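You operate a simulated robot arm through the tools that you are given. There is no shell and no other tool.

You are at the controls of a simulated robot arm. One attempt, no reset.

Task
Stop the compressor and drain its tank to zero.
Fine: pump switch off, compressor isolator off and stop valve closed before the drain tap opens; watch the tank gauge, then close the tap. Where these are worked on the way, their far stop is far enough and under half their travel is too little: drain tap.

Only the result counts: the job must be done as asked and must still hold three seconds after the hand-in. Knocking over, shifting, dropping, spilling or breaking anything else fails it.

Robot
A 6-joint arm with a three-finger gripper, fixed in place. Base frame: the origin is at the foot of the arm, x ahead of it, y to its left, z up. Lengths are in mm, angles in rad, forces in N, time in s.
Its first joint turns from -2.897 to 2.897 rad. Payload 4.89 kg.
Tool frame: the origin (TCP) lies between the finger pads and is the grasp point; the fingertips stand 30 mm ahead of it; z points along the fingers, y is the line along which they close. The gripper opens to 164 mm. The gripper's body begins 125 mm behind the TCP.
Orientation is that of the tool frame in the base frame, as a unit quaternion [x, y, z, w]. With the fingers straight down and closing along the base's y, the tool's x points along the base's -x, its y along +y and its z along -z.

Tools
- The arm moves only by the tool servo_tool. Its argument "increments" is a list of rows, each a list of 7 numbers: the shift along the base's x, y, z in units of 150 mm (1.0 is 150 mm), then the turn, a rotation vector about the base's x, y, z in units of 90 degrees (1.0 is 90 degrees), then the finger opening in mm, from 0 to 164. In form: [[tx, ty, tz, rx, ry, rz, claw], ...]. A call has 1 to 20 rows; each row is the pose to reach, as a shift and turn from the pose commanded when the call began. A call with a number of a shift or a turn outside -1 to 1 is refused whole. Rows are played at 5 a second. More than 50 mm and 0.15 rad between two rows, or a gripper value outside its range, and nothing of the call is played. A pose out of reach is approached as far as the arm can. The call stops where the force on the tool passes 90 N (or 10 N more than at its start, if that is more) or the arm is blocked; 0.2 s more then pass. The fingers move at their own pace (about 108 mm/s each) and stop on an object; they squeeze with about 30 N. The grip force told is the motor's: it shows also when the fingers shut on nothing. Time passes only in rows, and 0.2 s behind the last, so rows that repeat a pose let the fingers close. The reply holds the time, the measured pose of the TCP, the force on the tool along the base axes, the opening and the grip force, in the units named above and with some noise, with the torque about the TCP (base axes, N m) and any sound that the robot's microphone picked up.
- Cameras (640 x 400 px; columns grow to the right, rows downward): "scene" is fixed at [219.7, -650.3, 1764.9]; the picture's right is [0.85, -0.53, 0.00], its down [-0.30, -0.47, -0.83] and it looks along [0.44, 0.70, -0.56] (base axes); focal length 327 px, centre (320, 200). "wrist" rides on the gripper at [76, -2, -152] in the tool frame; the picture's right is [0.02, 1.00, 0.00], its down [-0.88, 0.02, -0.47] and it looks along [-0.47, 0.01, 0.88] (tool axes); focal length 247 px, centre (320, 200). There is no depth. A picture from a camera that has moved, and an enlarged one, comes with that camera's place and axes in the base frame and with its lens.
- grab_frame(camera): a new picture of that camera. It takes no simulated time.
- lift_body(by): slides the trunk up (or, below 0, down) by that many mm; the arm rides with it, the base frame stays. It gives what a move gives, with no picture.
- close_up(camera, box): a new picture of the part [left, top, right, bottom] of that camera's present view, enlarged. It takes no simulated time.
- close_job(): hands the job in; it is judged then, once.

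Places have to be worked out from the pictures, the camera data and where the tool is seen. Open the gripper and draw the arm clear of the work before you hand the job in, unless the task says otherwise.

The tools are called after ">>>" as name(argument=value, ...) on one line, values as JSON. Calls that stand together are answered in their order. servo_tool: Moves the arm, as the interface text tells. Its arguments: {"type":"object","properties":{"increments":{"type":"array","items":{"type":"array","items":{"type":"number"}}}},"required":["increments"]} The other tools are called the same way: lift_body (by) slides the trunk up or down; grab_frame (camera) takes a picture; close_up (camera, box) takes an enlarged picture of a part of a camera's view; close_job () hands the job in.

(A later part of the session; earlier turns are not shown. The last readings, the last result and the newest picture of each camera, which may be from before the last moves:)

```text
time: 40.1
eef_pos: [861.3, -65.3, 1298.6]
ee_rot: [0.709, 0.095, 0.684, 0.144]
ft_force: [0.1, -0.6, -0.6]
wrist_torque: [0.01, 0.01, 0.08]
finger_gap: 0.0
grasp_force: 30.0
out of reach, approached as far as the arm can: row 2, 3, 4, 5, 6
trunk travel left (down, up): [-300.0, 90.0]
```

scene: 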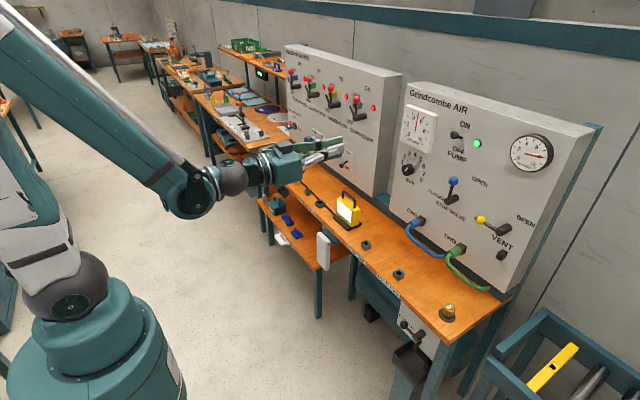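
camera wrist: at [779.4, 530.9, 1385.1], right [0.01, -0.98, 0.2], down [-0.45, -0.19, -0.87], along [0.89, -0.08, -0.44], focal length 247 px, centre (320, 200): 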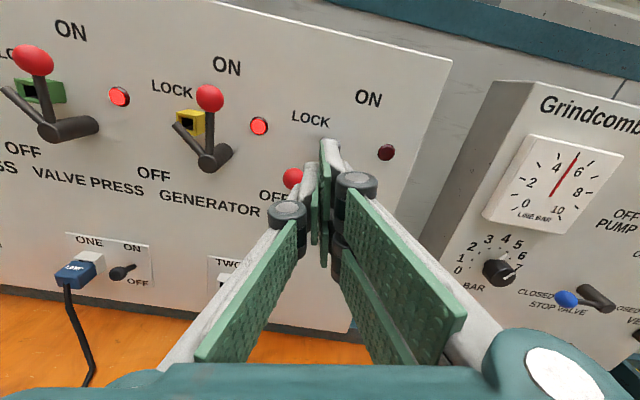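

The arm gets near a joint limit here. Lowering the trunk will bring it into a better range for the low drain tap, and there's free space under the hand at present.

>>> lift_body(by=-200)

>>> grab_frame(camera="scene")

>>> grab_frame(camera="wrist")

```text
time: 42.2
eef_pos: [861.5, -64.5, 1098.1]
ee_rot: [0.709, 0.095, 0.684, 0.142]
ft_force: [-0.3, -0.8, 0.1]
wrist_torque: [0.0, 0.02, -0.03]
finger_gap: 0.0
grasp_force: 30.1
trunk travel left (down, up): [-100.0, 290.0]
```

```text
taken
```

scene: 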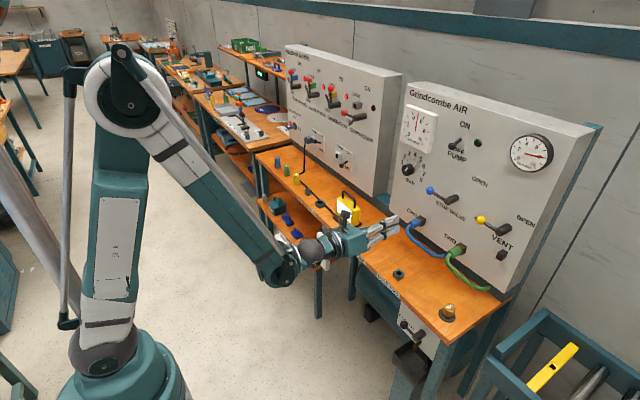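

```text
taken
camera wrist: at [714.0, -27.0, 1173.6], right [-0.06, -0.93, 0.35], down [-0.51, -0.27, -0.81], along [0.86, -0.23, -0.46], focal length 247 px, centre (320, 200)
```

wrist: 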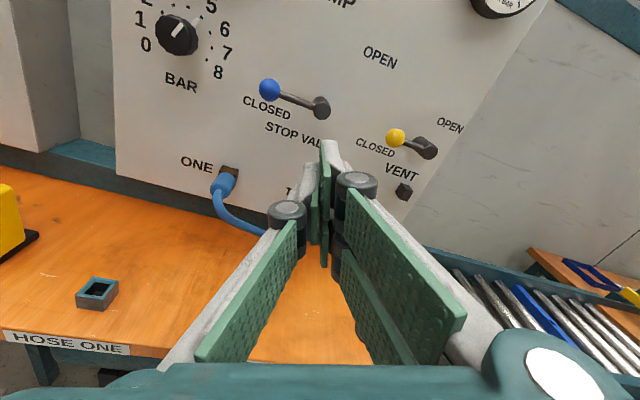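

The hand is clear over the bench. I'll lower the remaining 100 mm and then pull back in front of the bench edge to look at the drain tap.

>>> lift_body(by=-100)

>>> servo_tool(increments=[[-0.2, -0.1, 0, 0, 0, 0, 0], [-0.4, -0.2, 0, 0, 0, 0, 0], [-0.6, -0.3, 0, 0, 0, 0, 0], [-0.7, -0.4, 0, 0, 0, 0, 0], [-0.7, -0.4, 0, 0, 0, 0, 0]])

>>> grab_frame(camera="scene")

>>> grab_frame(camera="wrist")

```text
time: 43.6
eef_pos: [861.2, -65.1, 997.6]
ee_rot: [0.709, 0.096, 0.684, 0.143]
ft_force: [0.8, -0.1, 0.4]
wrist_torque: [0.03, 0.01, -0.04]
finger_gap: 0.0
grasp_force: 29.7
trunk travel left (down, up): [0.0, 390.0]
```

```text
time: 44.8
eef_pos: [759.6, -123.8, 997.8]
ee_rot: [0.709, 0.094, 0.684, 0.144]
ft_force: [1.4, 0.3, 0.5]
wrist_torque: [0.0, -0.03, 0.01]
finger_gap: 0.2
grasp_force: 30.1
trunk travel left (down, up): [0.0, 390.0]
```

```text
taken
```

scene: 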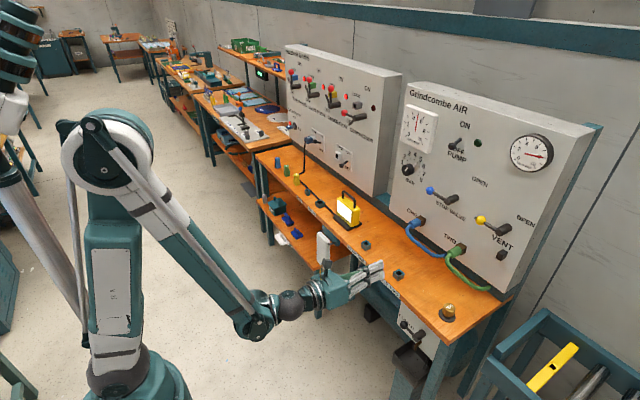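

```text
taken
camera wrist: at [611.1, -85.3, 1073.1], right [-0.06, -0.93, 0.35], down [-0.51, -0.27, -0.81], along [0.86, -0.23, -0.46], focal length 247 px, centre (320, 200)
```

wrist: 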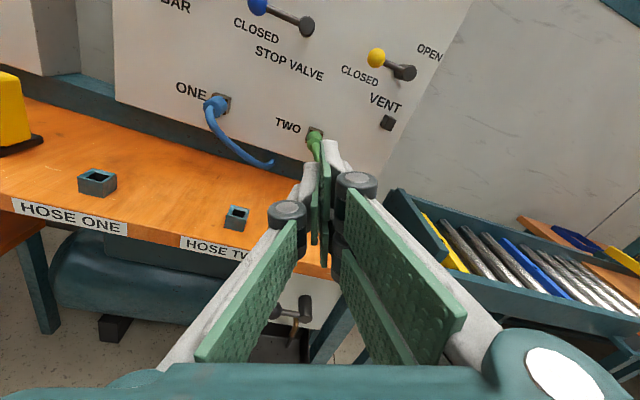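

The tap is visible below the bench edge behind the fingers, roughly at (900, -170, 665). I'll enlarge both views on it.

>>> close_up(camera="wrist", box=[240, 260, 360, 370])

>>> close_up(camera="scene", box=[370, 290, 470, 390])

```text
3.64 times, centred on (300, 315) of wrist
camera zoom: at [611.1, -85.3, 1073.1], right [-0.06, -0.93, 0.35], down [-0.51, -0.27, -0.81], along [0.86, -0.23, -0.46], focal length 898 px, centre (393, -218)
```

zoom: 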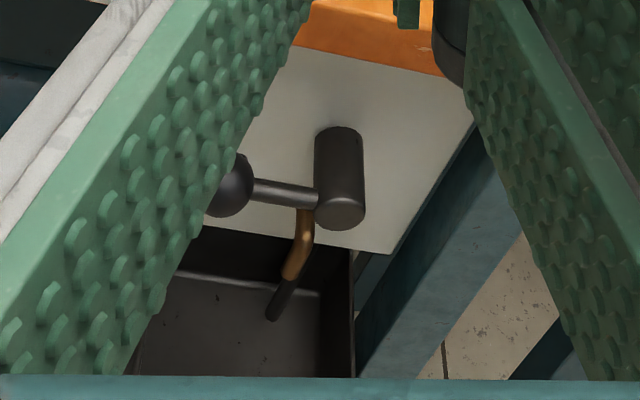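

```text
4.00 times, centred on (420, 340) of scene
camera zoom: at [219.7, -650.3, 1764.9], right [0.85, -0.53, 0.0], down [-0.3, -0.47, -0.83], along [0.44, 0.7, -0.56], focal length 1307 px, centre (-80, -360)
```

zoom: 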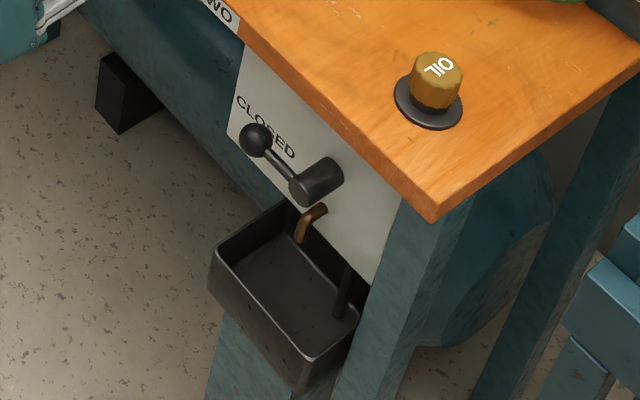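

The tap's lever points left at CLOSED. I need to see where OPEN is, so I'll go lower in front of the bench and open the fingers for an unobstructed view.

>>> servo_tool(increments=[[0, -0.05, -0.2, 0, 0, 0, 40], [0, -0.1, -0.4, 0, 0, 0, 80], [0, -0.15, -0.6, 0, 0, 0, 120], [0, -0.2, -0.8, 0, 0, 0, 150], [0, -0.25, -1.0, 0, 0, 0, 164], [0, -0.25, -1.0, 0, 0, 0, 164]])

>>> grab_frame(camera="wrist")

>>> grab_frame(camera="scene")

```text
time: 46.2
eef_pos: [801.5, -174.8, 938.1]
ee_rot: [0.71, 0.095, 0.683, 0.141]
ft_force: [0.6, 0.4, -0.7]
wrist_torque: [0.0, -0.03, -0.03]
finger_gap: 163.8
grasp_force: 0.1
out of reach, approached as far as the arm can: row 2, 3, 4, 5, 6
trunk travel left (down, up): [0.0, 390.0]
```

```text
taken
camera wrist: at [654.3, -136.6, 1013.3], right [-0.06, -0.93, 0.35], down [-0.52, -0.27, -0.81], along [0.85, -0.23, -0.47], focal length 247 px, centre (320, 200)
```

wrist: 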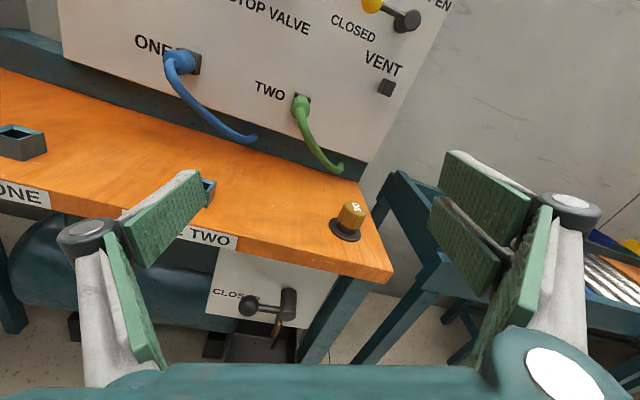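

```text
taken
```

scene: 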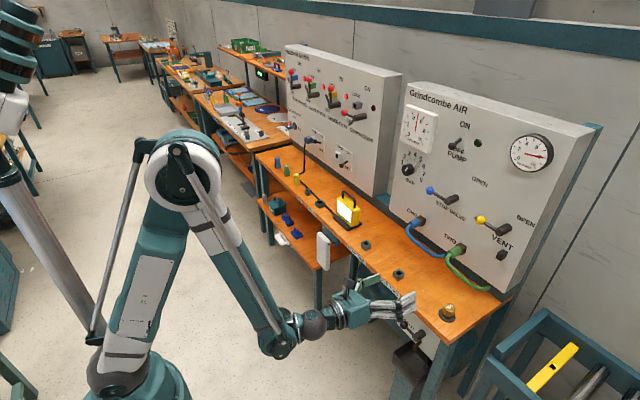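

The arm can't fold that low while level: it stopped at (801, -175, 938). The view is useful though, so I'll enlarge the tap to find the OPEN mark.

>>> close_up(camera="wrist", box=[180, 220, 360, 360])

>>> close_up(camera="scene", box=[330, 260, 470, 380])

```text
2.86 times, centred on (270, 290) of wrist
camera zoom: at [654.3, -136.6, 1013.3], right [-0.06, -0.93, 0.35], down [-0.52, -0.27, -0.81], along [0.85, -0.23, -0.47], focal length 706 px, centre (463, -57)
```

zoom: 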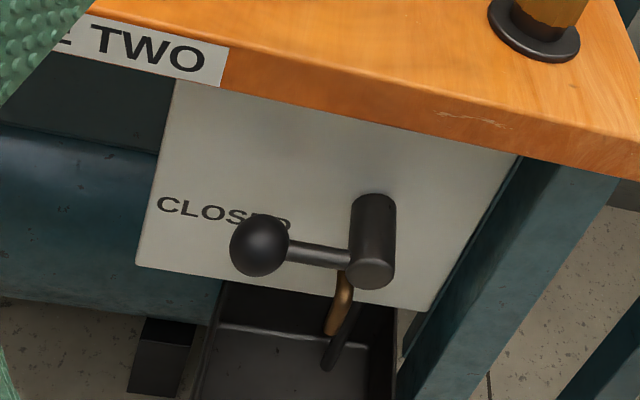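

```text
3.33 times, centred on (400, 320) of scene
camera zoom: at [219.7, -650.3, 1764.9], right [0.85, -0.53, 0.0], down [-0.3, -0.47, -0.83], along [0.44, 0.7, -0.56], focal length 1089 px, centre (53, -200)
```

zoom: 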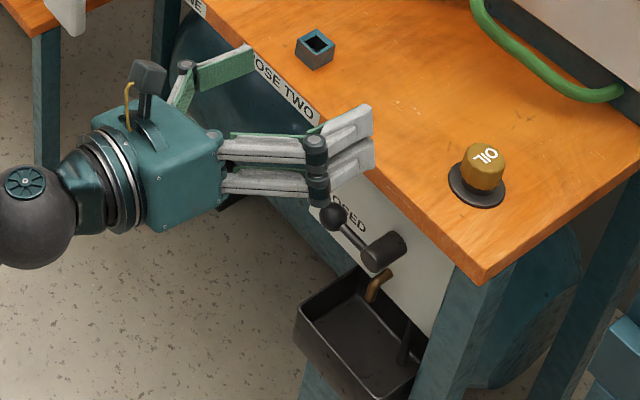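

The geometry works out: pivot at about (905, -230, 656), ball at about (908, -166, 655), plate at x≈947, bench edge at x≈885. By analogy with the other valves, where CLOSED sits at lower left and OPEN at upper right, the tap opens by swinging the lever upward; its OPEN mark is hidden behind the bench edge. I'll close the fingers and descend just in front of the bench edge.

>>> servo_tool(increments=[[0.03, 0, 0, 0, 0, 0, 100], [0.08, 0, -0.02, 0, 0, 0, 50], [0.13, 0, -0.1, 0, 0, 0, 0], [0.17, 0, -0.25, 0, 0, 0, 0], [0.18, 0, -0.4, 0, 0, 0, 0], [0.18, 0, -0.55, 0, 0, 0, 0], [0.18, 0, -0.55, 0, 0, 0, 0]])

>>> grab_frame(camera="scene")

>>> grab_frame(camera="wrist")

```text
time: 47.8
eef_pos: [857.6, -185.2, 905.3]
ee_rot: [0.71, 0.096, 0.683, 0.142]
ft_force: [-0.1, -0.4, -0.1]
wrist_torque: [0.02, 0.01, -0.02]
finger_gap: 0.0
grasp_force: 30.2
out of reach, approached as far as the arm can: row 4, 5, 6, 7
trunk travel left (down, up): [0.0, 390.0]
```

```text
taken
```

scene: 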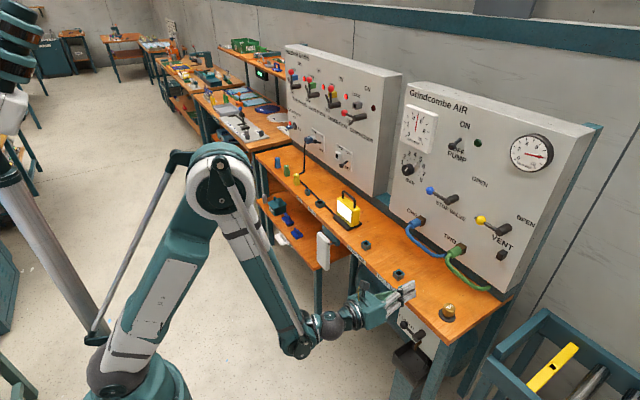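

```text
taken
camera wrist: at [709.7, -146.5, 980.2], right [-0.06, -0.93, 0.35], down [-0.52, -0.27, -0.81], along [0.85, -0.23, -0.47], focal length 247 px, centre (320, 200)
```

wrist: 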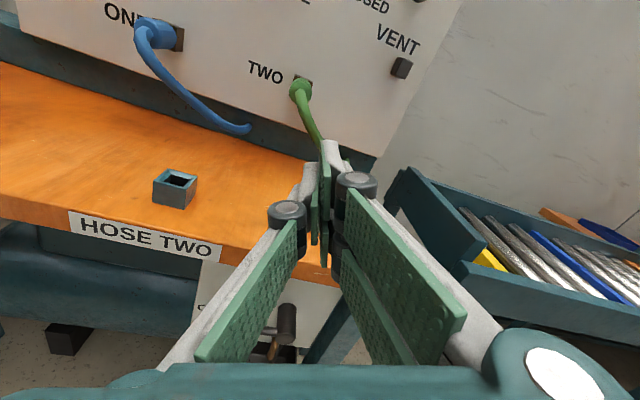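

Level approach is limited here: the arm can't bring the wrist that low. If I pitch the tool about 45° down, the wrist stays higher while the fingertips can reach in under the bench edge, so I'll do that here above the bench edge while drawing back slightly.

>>> servo_tool(increments=[[0, 0, 0.02, 0, 0.083, 0, 0], [-0.03, 0, 0.04, 0, 0.166, 0, 0], [-0.06, 0, 0.04, 0, 0.25, 0, 0], [-0.1, 0, 0.04, 0, 0.333, 0, 0], [-0.15, 0, 0.04, 0, 0.416, 0, 0], [-0.2, 0, 0.04, 0, 0.5, 0, 0], [-0.2, 0, 0.04, 0, 0.5, 0, 0]])

>>> grab_frame(camera="wrist")

>>> grab_frame(camera="scene")

```text
time: 49.4
eef_pos: [825.9, -183.8, 909.6]
ee_rot: [0.917, 0.142, 0.36, 0.097]
ft_force: [-0.7, 0.2, 0.5]
wrist_torque: [-0.03, 0.0, -0.02]
finger_gap: 0.1
grasp_force: 29.6
trunk travel left (down, up): [0.0, 390.0]
```

```text
taken
camera wrist: at [774.8, -146.4, 1068.1], right [0.21, -0.93, 0.29], down [-0.94, -0.27, -0.21], along [0.28, -0.23, -0.93], focal length 247 px, centre (320, 200)
```

wrist: 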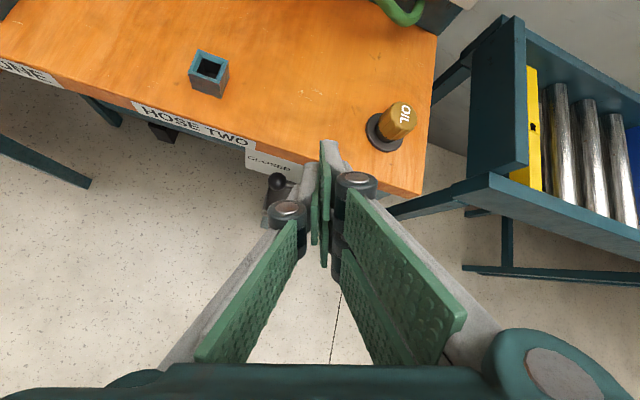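

```text
taken
```

scene: 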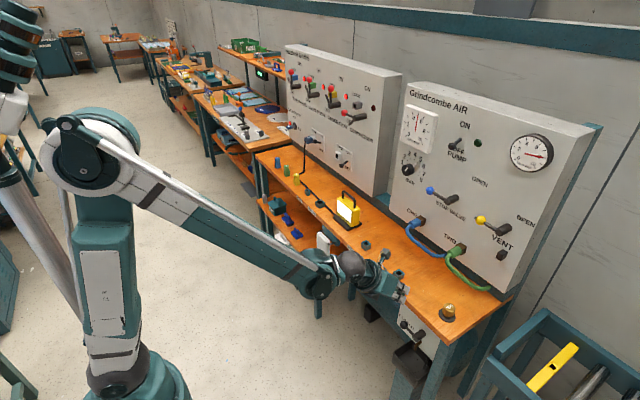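

That pose is comfortably reachable. I'll try taking out the residual roll (about 19°) so the finger sits square to the lever.

>>> servo_tool(increments=[[0, 0, 0, 0.049, -0.005, -0.052, 0], [0, 0, 0, 0.098, -0.011, -0.103, 0], [0, 0, 0, 0.147, -0.016, -0.155, 0], [0, 0, 0, 0.147, -0.016, -0.155, 0]])

```text
time: 50.4
eef_pos: [826.8, -183.9, 910.0]
ee_rot: [0.928, -0.014, 0.371, 0.035]
ft_force: [1.1, -0.9, -0.3]
wrist_torque: [0.01, 0.02, 0.02]
finger_gap: 0.1
grasp_force: 30.4
trunk travel left (down, up): [0.0, 390.0]
```

The roll is out and the pose is reachable. Now I'll descend in front of the bench edge to about the lever's height, keeping x≈805.

>>> servo_tool(increments=[[-0.1, 0.03, -0.05, 0, 0, 0, 0], [-0.15, 0.06, -0.25, 0, 0, 0, 0], [-0.15, 0.06, -0.45, 0, -0.02, 0, 0], [-0.15, 0.06, -0.65, 0, -0.04, 0, 0], [-0.15, 0.06, -0.85, 0, -0.06, 0, 0], [-0.15, 0.06, -1.0, 0, -0.067, 0, 0], [-0.15, 0.06, -1.0, 0, -0.067, 0, 0]])

>>> grab_frame(camera="wrist")

>>> close_up(camera="scene", box=[300, 240, 500, 390])

```text
time: 52.0
eef_pos: [803.1, -176.7, 760.0]
ee_rot: [0.907, -0.015, 0.419, 0.033]
ft_force: [-0.4, -0.9, 0.2]
wrist_torque: [-0.03, -0.02, 0.02]
finger_gap: 0.0
grasp_force: 30.6
trunk travel left (down, up): [0.0, 390.0]
```

```text
taken
camera wrist: at [736.2, -162.8, 915.7], right [-0.04, -1.0, 0.06], down [-0.93, 0.02, -0.37], along [0.36, -0.08, -0.93], focal length 247 px, centre (320, 200)
```

wrist: 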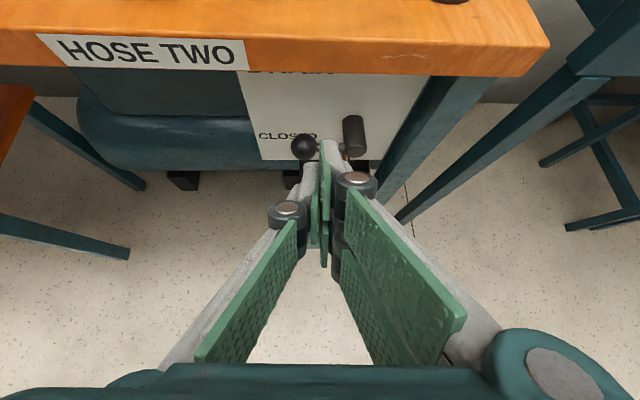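

```text
2.67 times, centred on (400, 315) of scene
camera zoom: at [219.7, -650.3, 1764.9], right [0.85, -0.53, 0.0], down [-0.3, -0.47, -0.83], along [0.44, 0.7, -0.56], focal length 871 px, centre (107, -107)
```

zoom: 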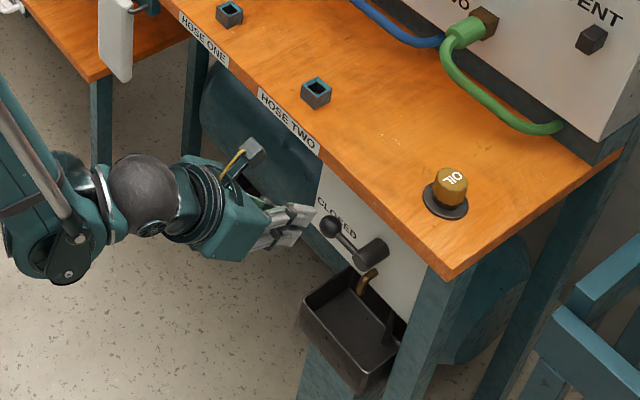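

There's some text at the top of the tap plate just below the bench edge, so I'll enlarge it.

>>> close_up(camera="wrist", box=[220, 40, 440, 180])

```text
2.86 times, centred on (330, 110) of wrist
camera zoom: at [736.2, -162.8, 915.7], right [-0.04, -1.0, 0.06], down [-0.93, 0.02, -0.37], along [0.36, -0.08, -0.93], focal length 706 px, centre (291, 457)
```

zoom: 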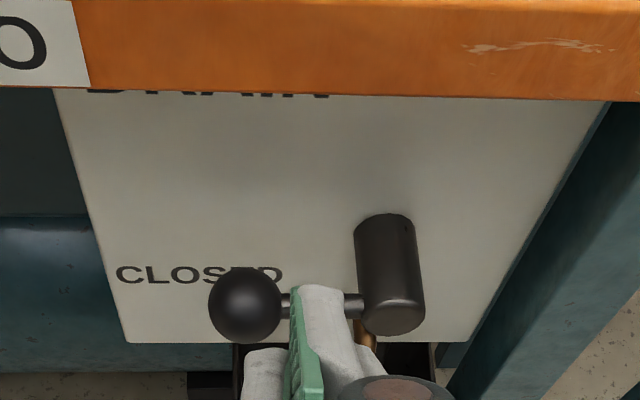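

The DRAIN plate's geometry is confirmed: ball (908, -167, 657), pivot (y -230, z 657). I'll shift left of the ball and go down and in under the bench edge, to come in below the lever from its left.

>>> servo_tool(increments=[[0, 0.2, 0, 0, 0, 0, 0], [0, 0.42, -0.1, 0, 0, 0, 0], [0.05, 0.44, -0.3, 0, 0, 0, 0], [0.15, 0.44, -0.5, 0, 0, 0, 0], [0.3, 0.44, -0.7, 0, 0, 0, 0], [0.45, 0.44, -0.85, 0, 0, 0, 0], [0.56, 0.44, -0.97, 0, 0, 0, 0], [0.56, 0.44, -0.97, 0, 0, 0, 0]])

>>> grab_frame(camera="wrist")

>>> close_up(camera="scene", box=[300, 240, 500, 390])

```text
time: 53.8
eef_pos: [905.1, -111.8, 634.5]
ee_rot: [0.908, -0.014, 0.418, 0.032]
ft_force: [-22.0, 1.0, -1.9]
wrist_torque: [-0.01, 0.0, -0.04]
finger_gap: 0.0
grasp_force: 29.8
out of reach, approached as far as the arm can: row 4, 5, 6, 7, 8
trunk travel left (down, up): [0.0, 390.0]
```

```text
taken
camera wrist: at [840.5, -99.6, 790.2], right [-0.04, -1.0, 0.06], down [-0.93, 0.01, -0.36], along [0.36, -0.07, -0.93], focal length 247 px, centre (320, 200)
```

wrist: 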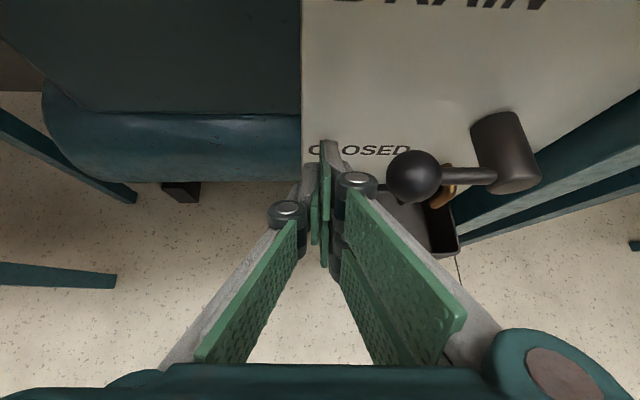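

```text
2.67 times, centred on (400, 315) of scene
camera zoom: at [219.7, -650.3, 1764.9], right [0.85, -0.53, 0.0], down [-0.3, -0.47, -0.83], along [0.44, 0.7, -0.56], focal length 871 px, centre (107, -107)
```

zoom: 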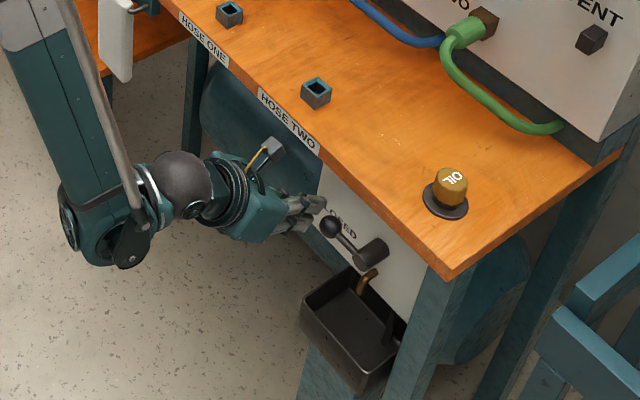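

The arm slid forward along its limit and lightly touches the plate (22 N), with nothing displaced. I'll back off up and out, and pitch another 10° down to gain room.

>>> servo_tool(increments=[[-0.1, 0, 0.1, 0, 0.03, 0, 0], [-0.2, 0, 0.2, 0, 0.07, 0, 0], [-0.25, 0, 0.2, 0, 0.12, 0, 0], [-0.25, 0, 0.2, 0, 0.12, 0, 0]])

```text
time: 54.8
eef_pos: [867.5, -114.6, 662.5]
ee_rot: [0.943, -0.01, 0.332, 0.034]
ft_force: [-0.2, 0.0, -0.5]
wrist_torque: [0.01, 0.01, 0.01]
finger_gap: 0.1
grasp_force: 29.5
trunk travel left (down, up): [0.0, 390.0]
```

Free again at (868, -115, 663) with 51° pitch. Now I'll go down to z≈618 and then slide right to bring the fingertips under the ball.

>>> servo_tool(increments=[[0.03, 0, -0.1, 0, 0, 0, 0], [0.05, 0, -0.2, 0, 0, 0, 0], [0.05, 0, -0.297, 0, 0, 0, 0], [0.05, 0, -0.297, 0, 0, 0, 0]])

>>> grab_frame(camera="wrist")

```text
time: 55.8
eef_pos: [876.3, -114.2, 618.8]
ee_rot: [0.942, -0.008, 0.333, 0.033]
ft_force: [0.3, 0.1, -0.9]
wrist_torque: [-0.02, 0.01, -0.01]
finger_gap: 0.0
grasp_force: 29.6
trunk travel left (down, up): [0.0, 390.0]
```

```text
taken
camera wrist: at [841.6, -101.7, 784.2], right [-0.02, -1.0, 0.07], down [-0.98, 0.01, -0.18], along [0.18, -0.07, -0.98], focal length 247 px, centre (320, 200)
```

wrist: 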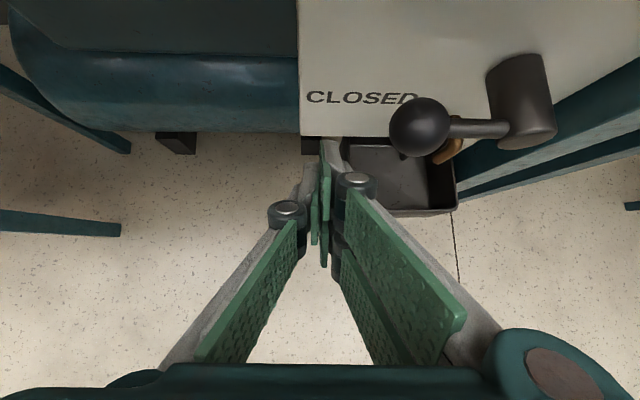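

Before sliding right I want a better look at the tray edges beside the fingers.

>>> close_up(camera="wrist", box=[290, 40, 510, 240])

>>> close_up(camera="scene", box=[350, 280, 470, 400])

```text
2.00 times, centred on (400, 140) of wrist
camera zoom: at [841.6, -101.7, 784.2], right [-0.02, -1.0, 0.07], down [-0.98, 0.01, -0.18], along [0.18, -0.07, -0.98], focal length 494 px, centre (160, 320)
```

zoom: 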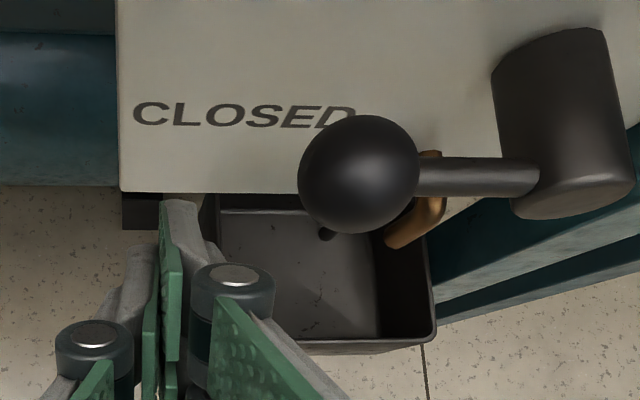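

```text
3.33 times, centred on (410, 340) of scene
camera zoom: at [219.7, -650.3, 1764.9], right [0.85, -0.53, 0.0], down [-0.3, -0.47, -0.83], along [0.44, 0.7, -0.56], focal length 1089 px, centre (20, -267)
```

zoom: 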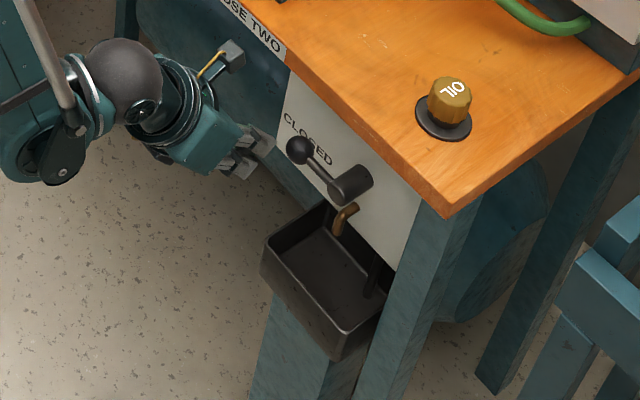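

The tray rim is at z≈488, far below the fingertips (about 578), so there's ample room. I'll slide right under the ball.

>>> servo_tool(increments=[[0, -0.1, 0, 0, 0, 0, 0], [0, -0.2, 0, 0, 0, 0, 0], [0, -0.3, 0, 0, 0, 0, 0], [0, -0.35, 0, 0, 0, 0, 0], [0, -0.35, 0, 0, 0, 0, 0]])

>>> close_up(camera="wrist", box=[240, 40, 460, 240])

>>> close_up(camera="scene", box=[350, 280, 470, 400])

```text
time: 57.0
eef_pos: [875.0, -164.5, 617.3]
ee_rot: [0.942, -0.012, 0.332, 0.035]
ft_force: [-0.1, 0.0, 0.4]
wrist_torque: [0.0, 0.0, -0.02]
finger_gap: 0.0
grasp_force: 29.9
trunk travel left (down, up): [0.0, 390.0]
```

```text
2.00 times, centred on (350, 140) of wrist
camera zoom: at [841.2, -152.7, 783.6], right [-0.03, -1.0, 0.07], down [-0.98, 0.02, -0.18], along [0.18, -0.08, -0.98], focal length 494 px, centre (260, 320)
```

zoom: 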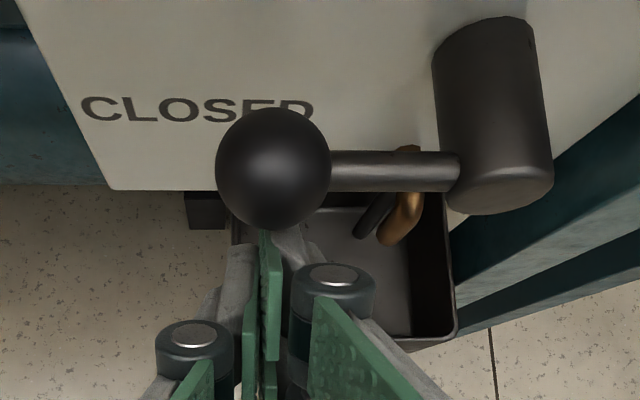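

```text
3.33 times, centred on (410, 340) of scene
camera zoom: at [219.7, -650.3, 1764.9], right [0.85, -0.53, 0.0], down [-0.3, -0.47, -0.83], along [0.44, 0.7, -0.56], focal length 1089 px, centre (20, -267)
```

zoom: 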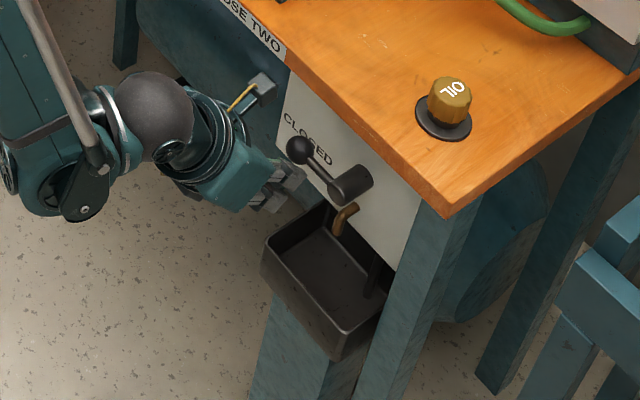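

The fingertips are under the ball. Pump, isolator and stop valve are all confirmed off or closed, so now I push the tap lever upward, first about 30° to verify it moves that way.

>>> servo_tool(increments=[[0, 0, 0.06, 0, 0, 0, 0], [0, 0, 0.125, 0, 0, 0, 0], [0, 0.005, 0.18, 0, 0, 0, 0], [0.005, 0.011, 0.233, 0, 0, 0, 0], [0.01, 0.006, 0.285, 0, 0, 0, 0], [0.015, 0.001, 0.338, 0, 0, 0, 0]])

>>> close_up(camera="wrist", box=[240, 40, 460, 240])

>>> close_up(camera="scene", box=[350, 280, 470, 400])

>>> close_up(camera="scene", box=[500, 110, 580, 200])

```text
time: 58.4
eef_pos: [878.6, -165.8, 669.2]
ee_rot: [0.942, -0.012, 0.332, 0.036]
ft_force: [0.7, 0.6, -0.4]
wrist_torque: [0.01, -0.01, 0.01]
finger_gap: 0.0
grasp_force: 30.3
trunk travel left (down, up): [0.0, 390.0]
```

```text
2.00 times, centred on (350, 140) of wrist
camera zoom: at [843.8, -151.9, 835.0], right [-0.03, -1.0, 0.07], down [-0.98, 0.01, -0.18], along [0.18, -0.08, -0.98], focal length 494 px, centre (260, 320)
```

zoom: 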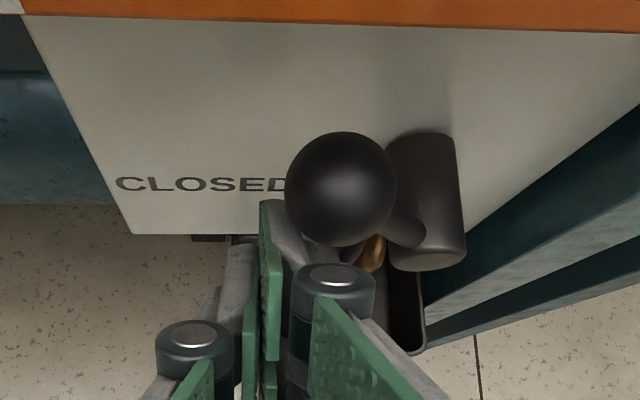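

```text
3.33 times, centred on (410, 340) of scene
camera zoom: at [219.7, -650.3, 1764.9], right [0.85, -0.53, 0.0], down [-0.3, -0.47, -0.83], along [0.44, 0.7, -0.56], focal length 1089 px, centre (20, -267)
```

zoom: 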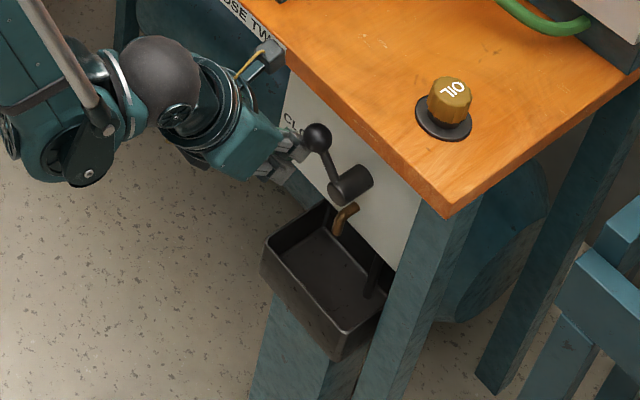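

```text
4.44 times, centred on (540, 155) of scene
camera zoom: at [219.7, -650.3, 1764.9], right [0.85, -0.53, 0.0], down [-0.3, -0.47, -0.83], along [0.44, 0.7, -0.56], focal length 1452 px, centre (-658, 400)
```

zoom: 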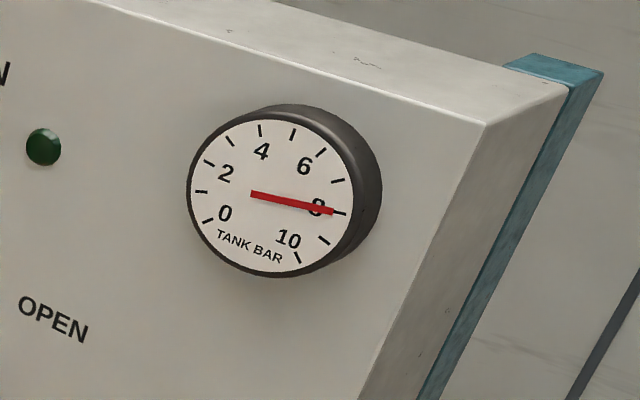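

The lever swings up freely and is at about 47° now. I'll continue to sweep up and right toward its far stop.

>>> servo_tool(increments=[[0.01, -0.04, 0.05, 0, 0, 0, 0], [0.02, -0.09, 0.1, 0, 0, 0, 0], [0.03, -0.14, 0.14, 0, 0, 0, 0], [0.04, -0.19, 0.17, 0, 0, 0, 0], [0.04, -0.24, 0.2, 0, 0, 0, 0], [0.04, -0.28, 0.2, 0, 0, 0, 0], [0.04, -0.31, 0.2, 0, 0, 0, 0]])

>>> close_up(camera="wrist", box=[240, 40, 460, 240])

>>> close_up(camera="scene", box=[350, 280, 470, 400])

>>> close_up(camera="scene", box=[500, 110, 580, 200])

```text
time: 60.1
eef_pos: [883.3, -202.5, 698.3]
ee_rot: [0.943, -0.008, 0.331, 0.031]
ft_force: [-12.3, 41.0, -11.1]
wrist_torque: [-0.64, -0.12, 0.32]
finger_gap: 0.0
grasp_force: 29.8
trunk travel left (down, up): [0.0, 390.0]
stopped in row 7: the force on the tool passed its limit at 94 N (the readings are from after the stop); the commanded pose is now the measured one
```

```text
2.00 times, centred on (350, 140) of wrist
camera zoom: at [849.4, -190.5, 863.9], right [-0.02, -1.0, 0.07], down [-0.98, 0.01, -0.18], along [0.18, -0.07, -0.98], focal length 494 px, centre (260, 320)
```

zoom: 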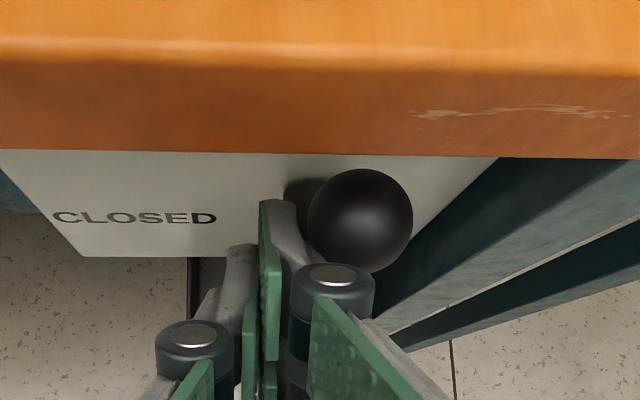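

```text
3.33 times, centred on (410, 340) of scene
camera zoom: at [219.7, -650.3, 1764.9], right [0.85, -0.53, 0.0], down [-0.3, -0.47, -0.83], along [0.44, 0.7, -0.56], focal length 1089 px, centre (20, -267)
```

zoom: 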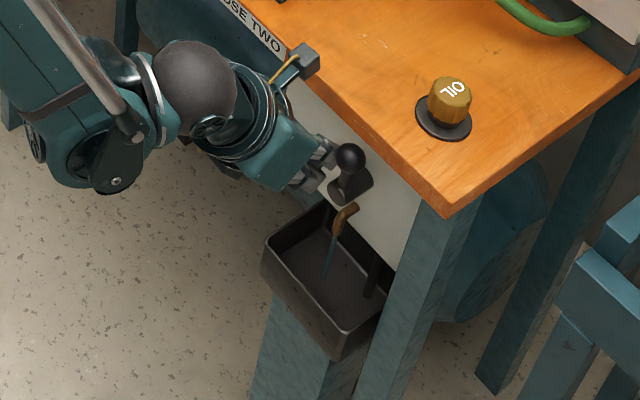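

```text
4.44 times, centred on (540, 155) of scene
camera zoom: at [219.7, -650.3, 1764.9], right [0.85, -0.53, 0.0], down [-0.3, -0.47, -0.83], along [0.44, 0.7, -0.56], focal length 1452 px, centre (-658, 400)
```

zoom: 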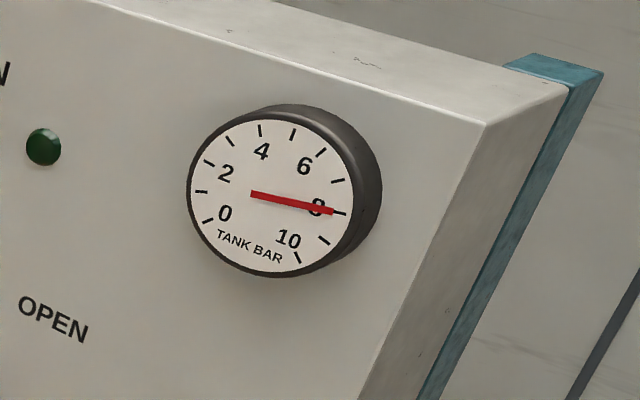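

The lever is up on its stop and fluid is running from the spout into the tray. I'll ease off to the left a little, draw back from the lever, and see that it stays open while the tank drains.

>>> servo_tool(increments=[[0, 0.07, 0, 0, 0, 0, 0], [-0.05, 0.1, 0, 0, 0, 0, 0], [-0.2, 0.1, 0, 0, 0, 0, 0], [-0.35, 0.1, 0, 0, 0, 0, 0], [-0.35, 0.1, 0, 0, 0, 0, 0]])

>>> close_up(camera="scene", box=[350, 280, 470, 400])

>>> close_up(camera="scene", box=[500, 110, 580, 200])

>>> grab_frame(camera="wrist")

```text
time: 61.3
eef_pos: [831.6, -191.0, 697.9]
ee_rot: [0.943, -0.01, 0.332, 0.032]
ft_force: [-0.7, 0.6, -0.6]
wrist_torque: [0.01, -0.02, 0.0]
finger_gap: 0.3
grasp_force: 30.2
trunk travel left (down, up): [0.0, 390.0]
```

```text
3.33 times, centred on (410, 340) of scene
camera zoom: at [219.7, -650.3, 1764.9], right [0.85, -0.53, 0.0], down [-0.3, -0.47, -0.83], along [0.44, 0.7, -0.56], focal length 1089 px, centre (20, -267)
```

zoom: 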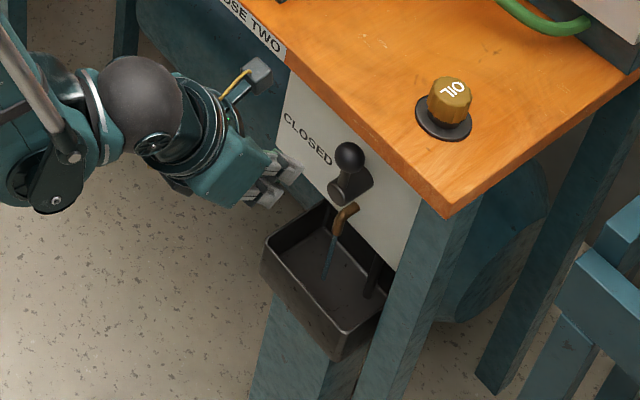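

```text
4.44 times, centred on (540, 155) of scene
camera zoom: at [219.7, -650.3, 1764.9], right [0.85, -0.53, 0.0], down [-0.3, -0.47, -0.83], along [0.44, 0.7, -0.56], focal length 1452 px, centre (-658, 400)
```

zoom: 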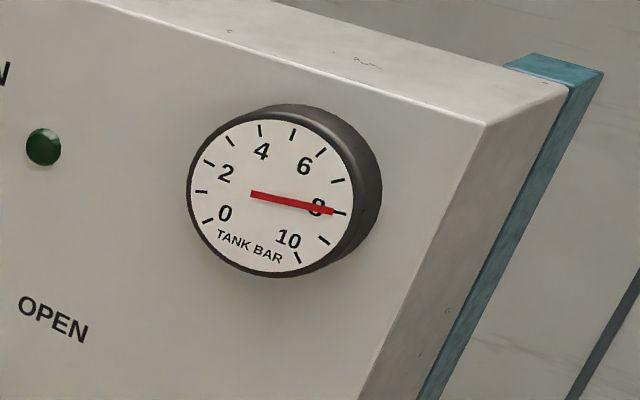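

```text
taken
camera wrist: at [796.6, -178.7, 863.5], right [-0.02, -1.0, 0.07], down [-0.98, 0.01, -0.18], along [0.18, -0.07, -0.98], focal length 247 px, centre (320, 200)
```

wrist: 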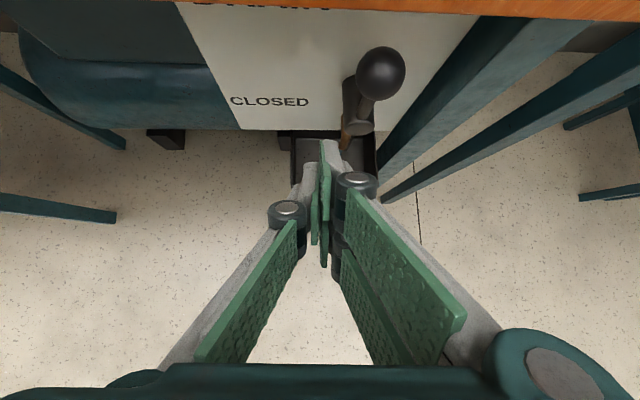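

The lever stays up and the drain keeps running. The gauge hasn't visibly dropped yet. Meanwhile I'll move in front of the bench to the right side of the lever, ready to close it, and let time pass.

>>> servo_tool(increments=[[-0.08, -0.1, 0, 0, 0, 0, 0], [-0.08, -0.25, 0, 0, 0, 0, 0], [-0.08, -0.4, 0, 0, 0, 0, 0], [-0.08, -0.56, 0.02, 0, 0, 0, 0], [-0.08, -0.56, 0.05, 0, 0, 0, 0], [-0.08, -0.56, 0.05, 0, 0, 0, 0], [-0.08, -0.56, 0.05, 0, 0, 0, 0], [-0.08, -0.56, 0.05, 0, 0, 0, 0], [-0.08, -0.56, 0.05, 0, 0, 0, 0], [-0.08, -0.56, 0.05, 0, 0, 0, 0]])

>>> close_up(camera="scene", box=[500, 110, 580, 200])

>>> grab_frame(camera="wrist")

>>> close_up(camera="scene", box=[350, 280, 470, 400])

```text
time: 63.5
eef_pos: [820.9, -275.1, 703.9]
ee_rot: [0.943, -0.01, 0.332, 0.032]
ft_force: [0.5, -1.0, 0.1]
wrist_torque: [0.03, -0.02, -0.02]
finger_gap: 0.0
grasp_force: 30.3
trunk travel left (down, up): [0.0, 390.0]
```

```text
4.44 times, centred on (540, 155) of scene
camera zoom: at [219.7, -650.3, 1764.9], right [0.85, -0.53, 0.0], down [-0.3, -0.47, -0.83], along [0.44, 0.7, -0.56], focal length 1452 px, centre (-658, 400)
```

zoom: 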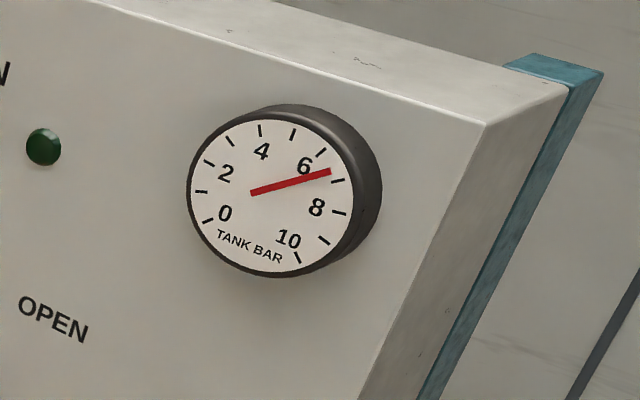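

```text
taken
camera wrist: at [785.2, -262.1, 870.2], right [-0.02, -1.0, 0.07], down [-0.98, 0.01, -0.18], along [0.18, -0.07, -0.98], focal length 247 px, centre (320, 200)
```

wrist: 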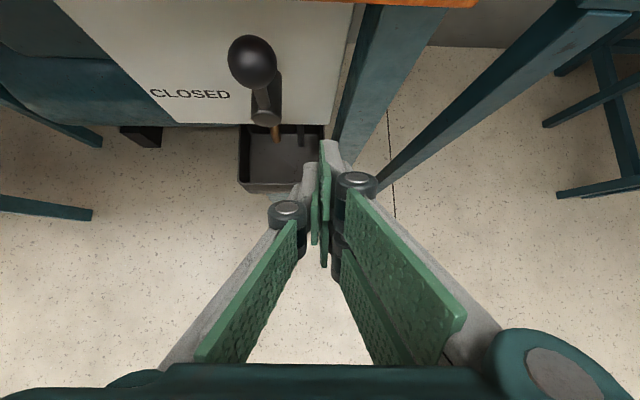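

```text
3.33 times, centred on (410, 340) of scene
camera zoom: at [219.7, -650.3, 1764.9], right [0.85, -0.53, 0.0], down [-0.3, -0.47, -0.83], along [0.44, 0.7, -0.56], focal length 1089 px, centre (20, -267)
```

zoom: 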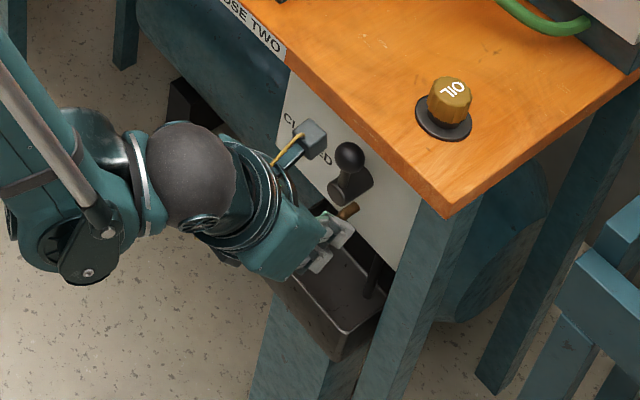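

The gauge is falling, now about 6.7 bar. I'll hold here and wait.

>>> servo_tool(increments=[[0, 0, 0, 0, 0, 0, 0], [0, 0, 0, 0, 0, 0, 0], [0, 0, 0, 0, 0, 0, 0], [0, 0, 0, 0, 0, 0, 0], [0, 0, 0, 0, 0, 0, 0], [0, 0, 0, 0, 0, 0, 0], [0, 0, 0, 0, 0, 0, 0], [0, 0, 0, 0, 0, 0, 0], [0, 0, 0, 0, 0, 0, 0], [0, 0, 0, 0, 0, 0, 0], [0, 0, 0, 0, 0, 0, 0], [0, 0, 0, 0, 0, 0, 0], [0, 0, 0, 0, 0, 0, 0], [0, 0, 0, 0, 0, 0, 0], [0, 0, 0, 0, 0, 0, 0], [0, 0, 0, 0, 0, 0, 0], [0, 0, 0, 0, 0, 0, 0], [0, 0, 0, 0, 0, 0, 0], [0, 0, 0, 0, 0, 0, 0], [0, 0, 0, 0, 0, 0, 0]])

>>> close_up(camera="scene", box=[500, 110, 580, 200])

```text
time: 67.7
eef_pos: [820.5, -274.9, 704.1]
ee_rot: [0.943, -0.01, 0.332, 0.032]
ft_force: [1.1, -0.3, 0.0]
wrist_torque: [-0.01, 0.0, 0.02]
finger_gap: 0.0
grasp_force: 29.5
trunk travel left (down, up): [0.0, 390.0]
```

```text
4.44 times, centred on (540, 155) of scene
camera zoom: at [219.7, -650.3, 1764.9], right [0.85, -0.53, 0.0], down [-0.3, -0.47, -0.83], along [0.44, 0.7, -0.56], focal length 1452 px, centre (-658, 400)
```

zoom: 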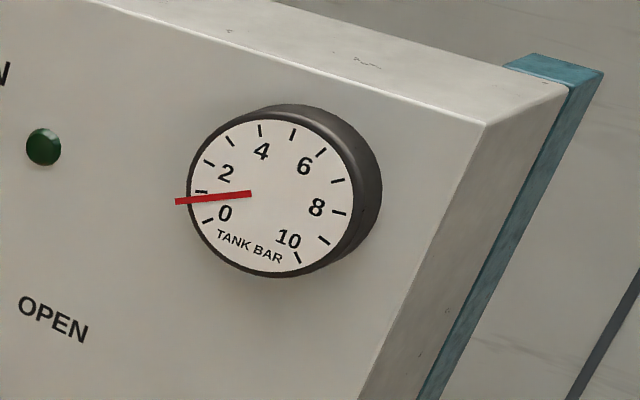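

The gauge is down to about 0.7 bar. Waiting further.

>>> servo_tool(increments=[[0, 0, 0, 0, 0, 0, 0], [0, 0, 0, 0, 0, 0, 0], [0, 0, 0, 0, 0, 0, 0], [0, 0, 0, 0, 0, 0, 0], [0, 0, 0, 0, 0, 0, 0], [0, 0, 0, 0, 0, 0, 0], [0, 0, 0, 0, 0, 0, 0], [0, 0, 0, 0, 0, 0, 0], [0, 0, 0, 0, 0, 0, 0], [0, 0, 0, 0, 0, 0, 0], [0, 0, 0, 0, 0, 0, 0], [0, 0, 0, 0, 0, 0, 0], [0, 0, 0, 0, 0, 0, 0], [0, 0, 0, 0, 0, 0, 0], [0, 0, 0, 0, 0, 0, 0], [0, 0, 0, 0, 0, 0, 0], [0, 0, 0, 0, 0, 0, 0], [0, 0, 0, 0, 0, 0, 0], [0, 0, 0, 0, 0, 0, 0], [0, 0, 0, 0, 0, 0, 0]])

>>> close_up(camera="scene", box=[500, 110, 580, 200])

```text
time: 71.9
eef_pos: [820.1, -274.7, 704.6]
ee_rot: [0.943, -0.01, 0.332, 0.032]
ft_force: [-1.0, 0.3, 0.0]
wrist_torque: [0.0, 0.0, -0.01]
finger_gap: 0.0
grasp_force: 30.3
trunk travel left (down, up): [0.0, 390.0]
```

```text
4.44 times, centred on (540, 155) of scene
camera zoom: at [219.7, -650.3, 1764.9], right [0.85, -0.53, 0.0], down [-0.3, -0.47, -0.83], along [0.44, 0.7, -0.56], focal length 1452 px, centre (-658, 400)
```

zoom: 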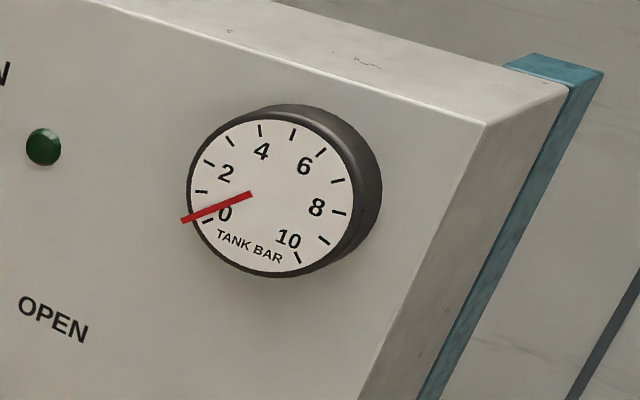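

The needle is close to but not yet on 0 (about 0.3 bar). Keep waiting.

>>> servo_tool(increments=[[0, 0, 0, 0, 0, 0, 0], [0, 0, 0, 0, 0, 0, 0], [0, 0, 0, 0, 0, 0, 0], [0, 0, 0, 0, 0, 0, 0], [0, 0, 0, 0, 0, 0, 0], [0, 0, 0, 0, 0, 0, 0], [0, 0, 0, 0, 0, 0, 0], [0, 0, 0, 0, 0, 0, 0], [0, 0, 0, 0, 0, 0, 0], [0, 0, 0, 0, 0, 0, 0], [0, 0, 0, 0, 0, 0, 0], [0, 0, 0, 0, 0, 0, 0], [0, 0, 0, 0, 0, 0, 0], [0, 0, 0, 0, 0, 0, 0], [0, 0, 0, 0, 0, 0, 0], [0, 0, 0, 0, 0, 0, 0], [0, 0, 0, 0, 0, 0, 0], [0, 0, 0, 0, 0, 0, 0], [0, 0, 0, 0, 0, 0, 0], [0, 0, 0, 0, 0, 0, 0]])

>>> close_up(camera="scene", box=[510, 130, 560, 185])

```text
time: 76.1
eef_pos: [821.0, -274.1, 704.6]
ee_rot: [0.943, -0.01, 0.331, 0.033]
ft_force: [-0.7, 0.0, 0.2]
wrist_torque: [-0.02, -0.03, 0.01]
finger_gap: 0.1
grasp_force: 29.8
trunk travel left (down, up): [0.0, 390.0]
```

```text
7.27 times, centred on (535, 158) of scene
camera zoom: at [219.7, -650.3, 1764.9], right [0.85, -0.53, 0.0], down [-0.3, -0.47, -0.83], along [0.44, 0.7, -0.56], focal length 2376 px, centre (-1244, 509)
```

zoom: 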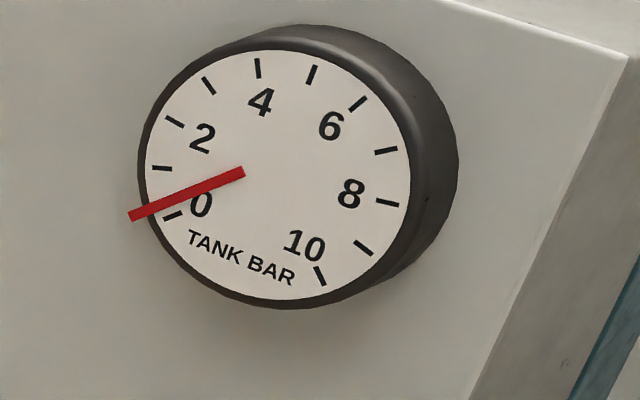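

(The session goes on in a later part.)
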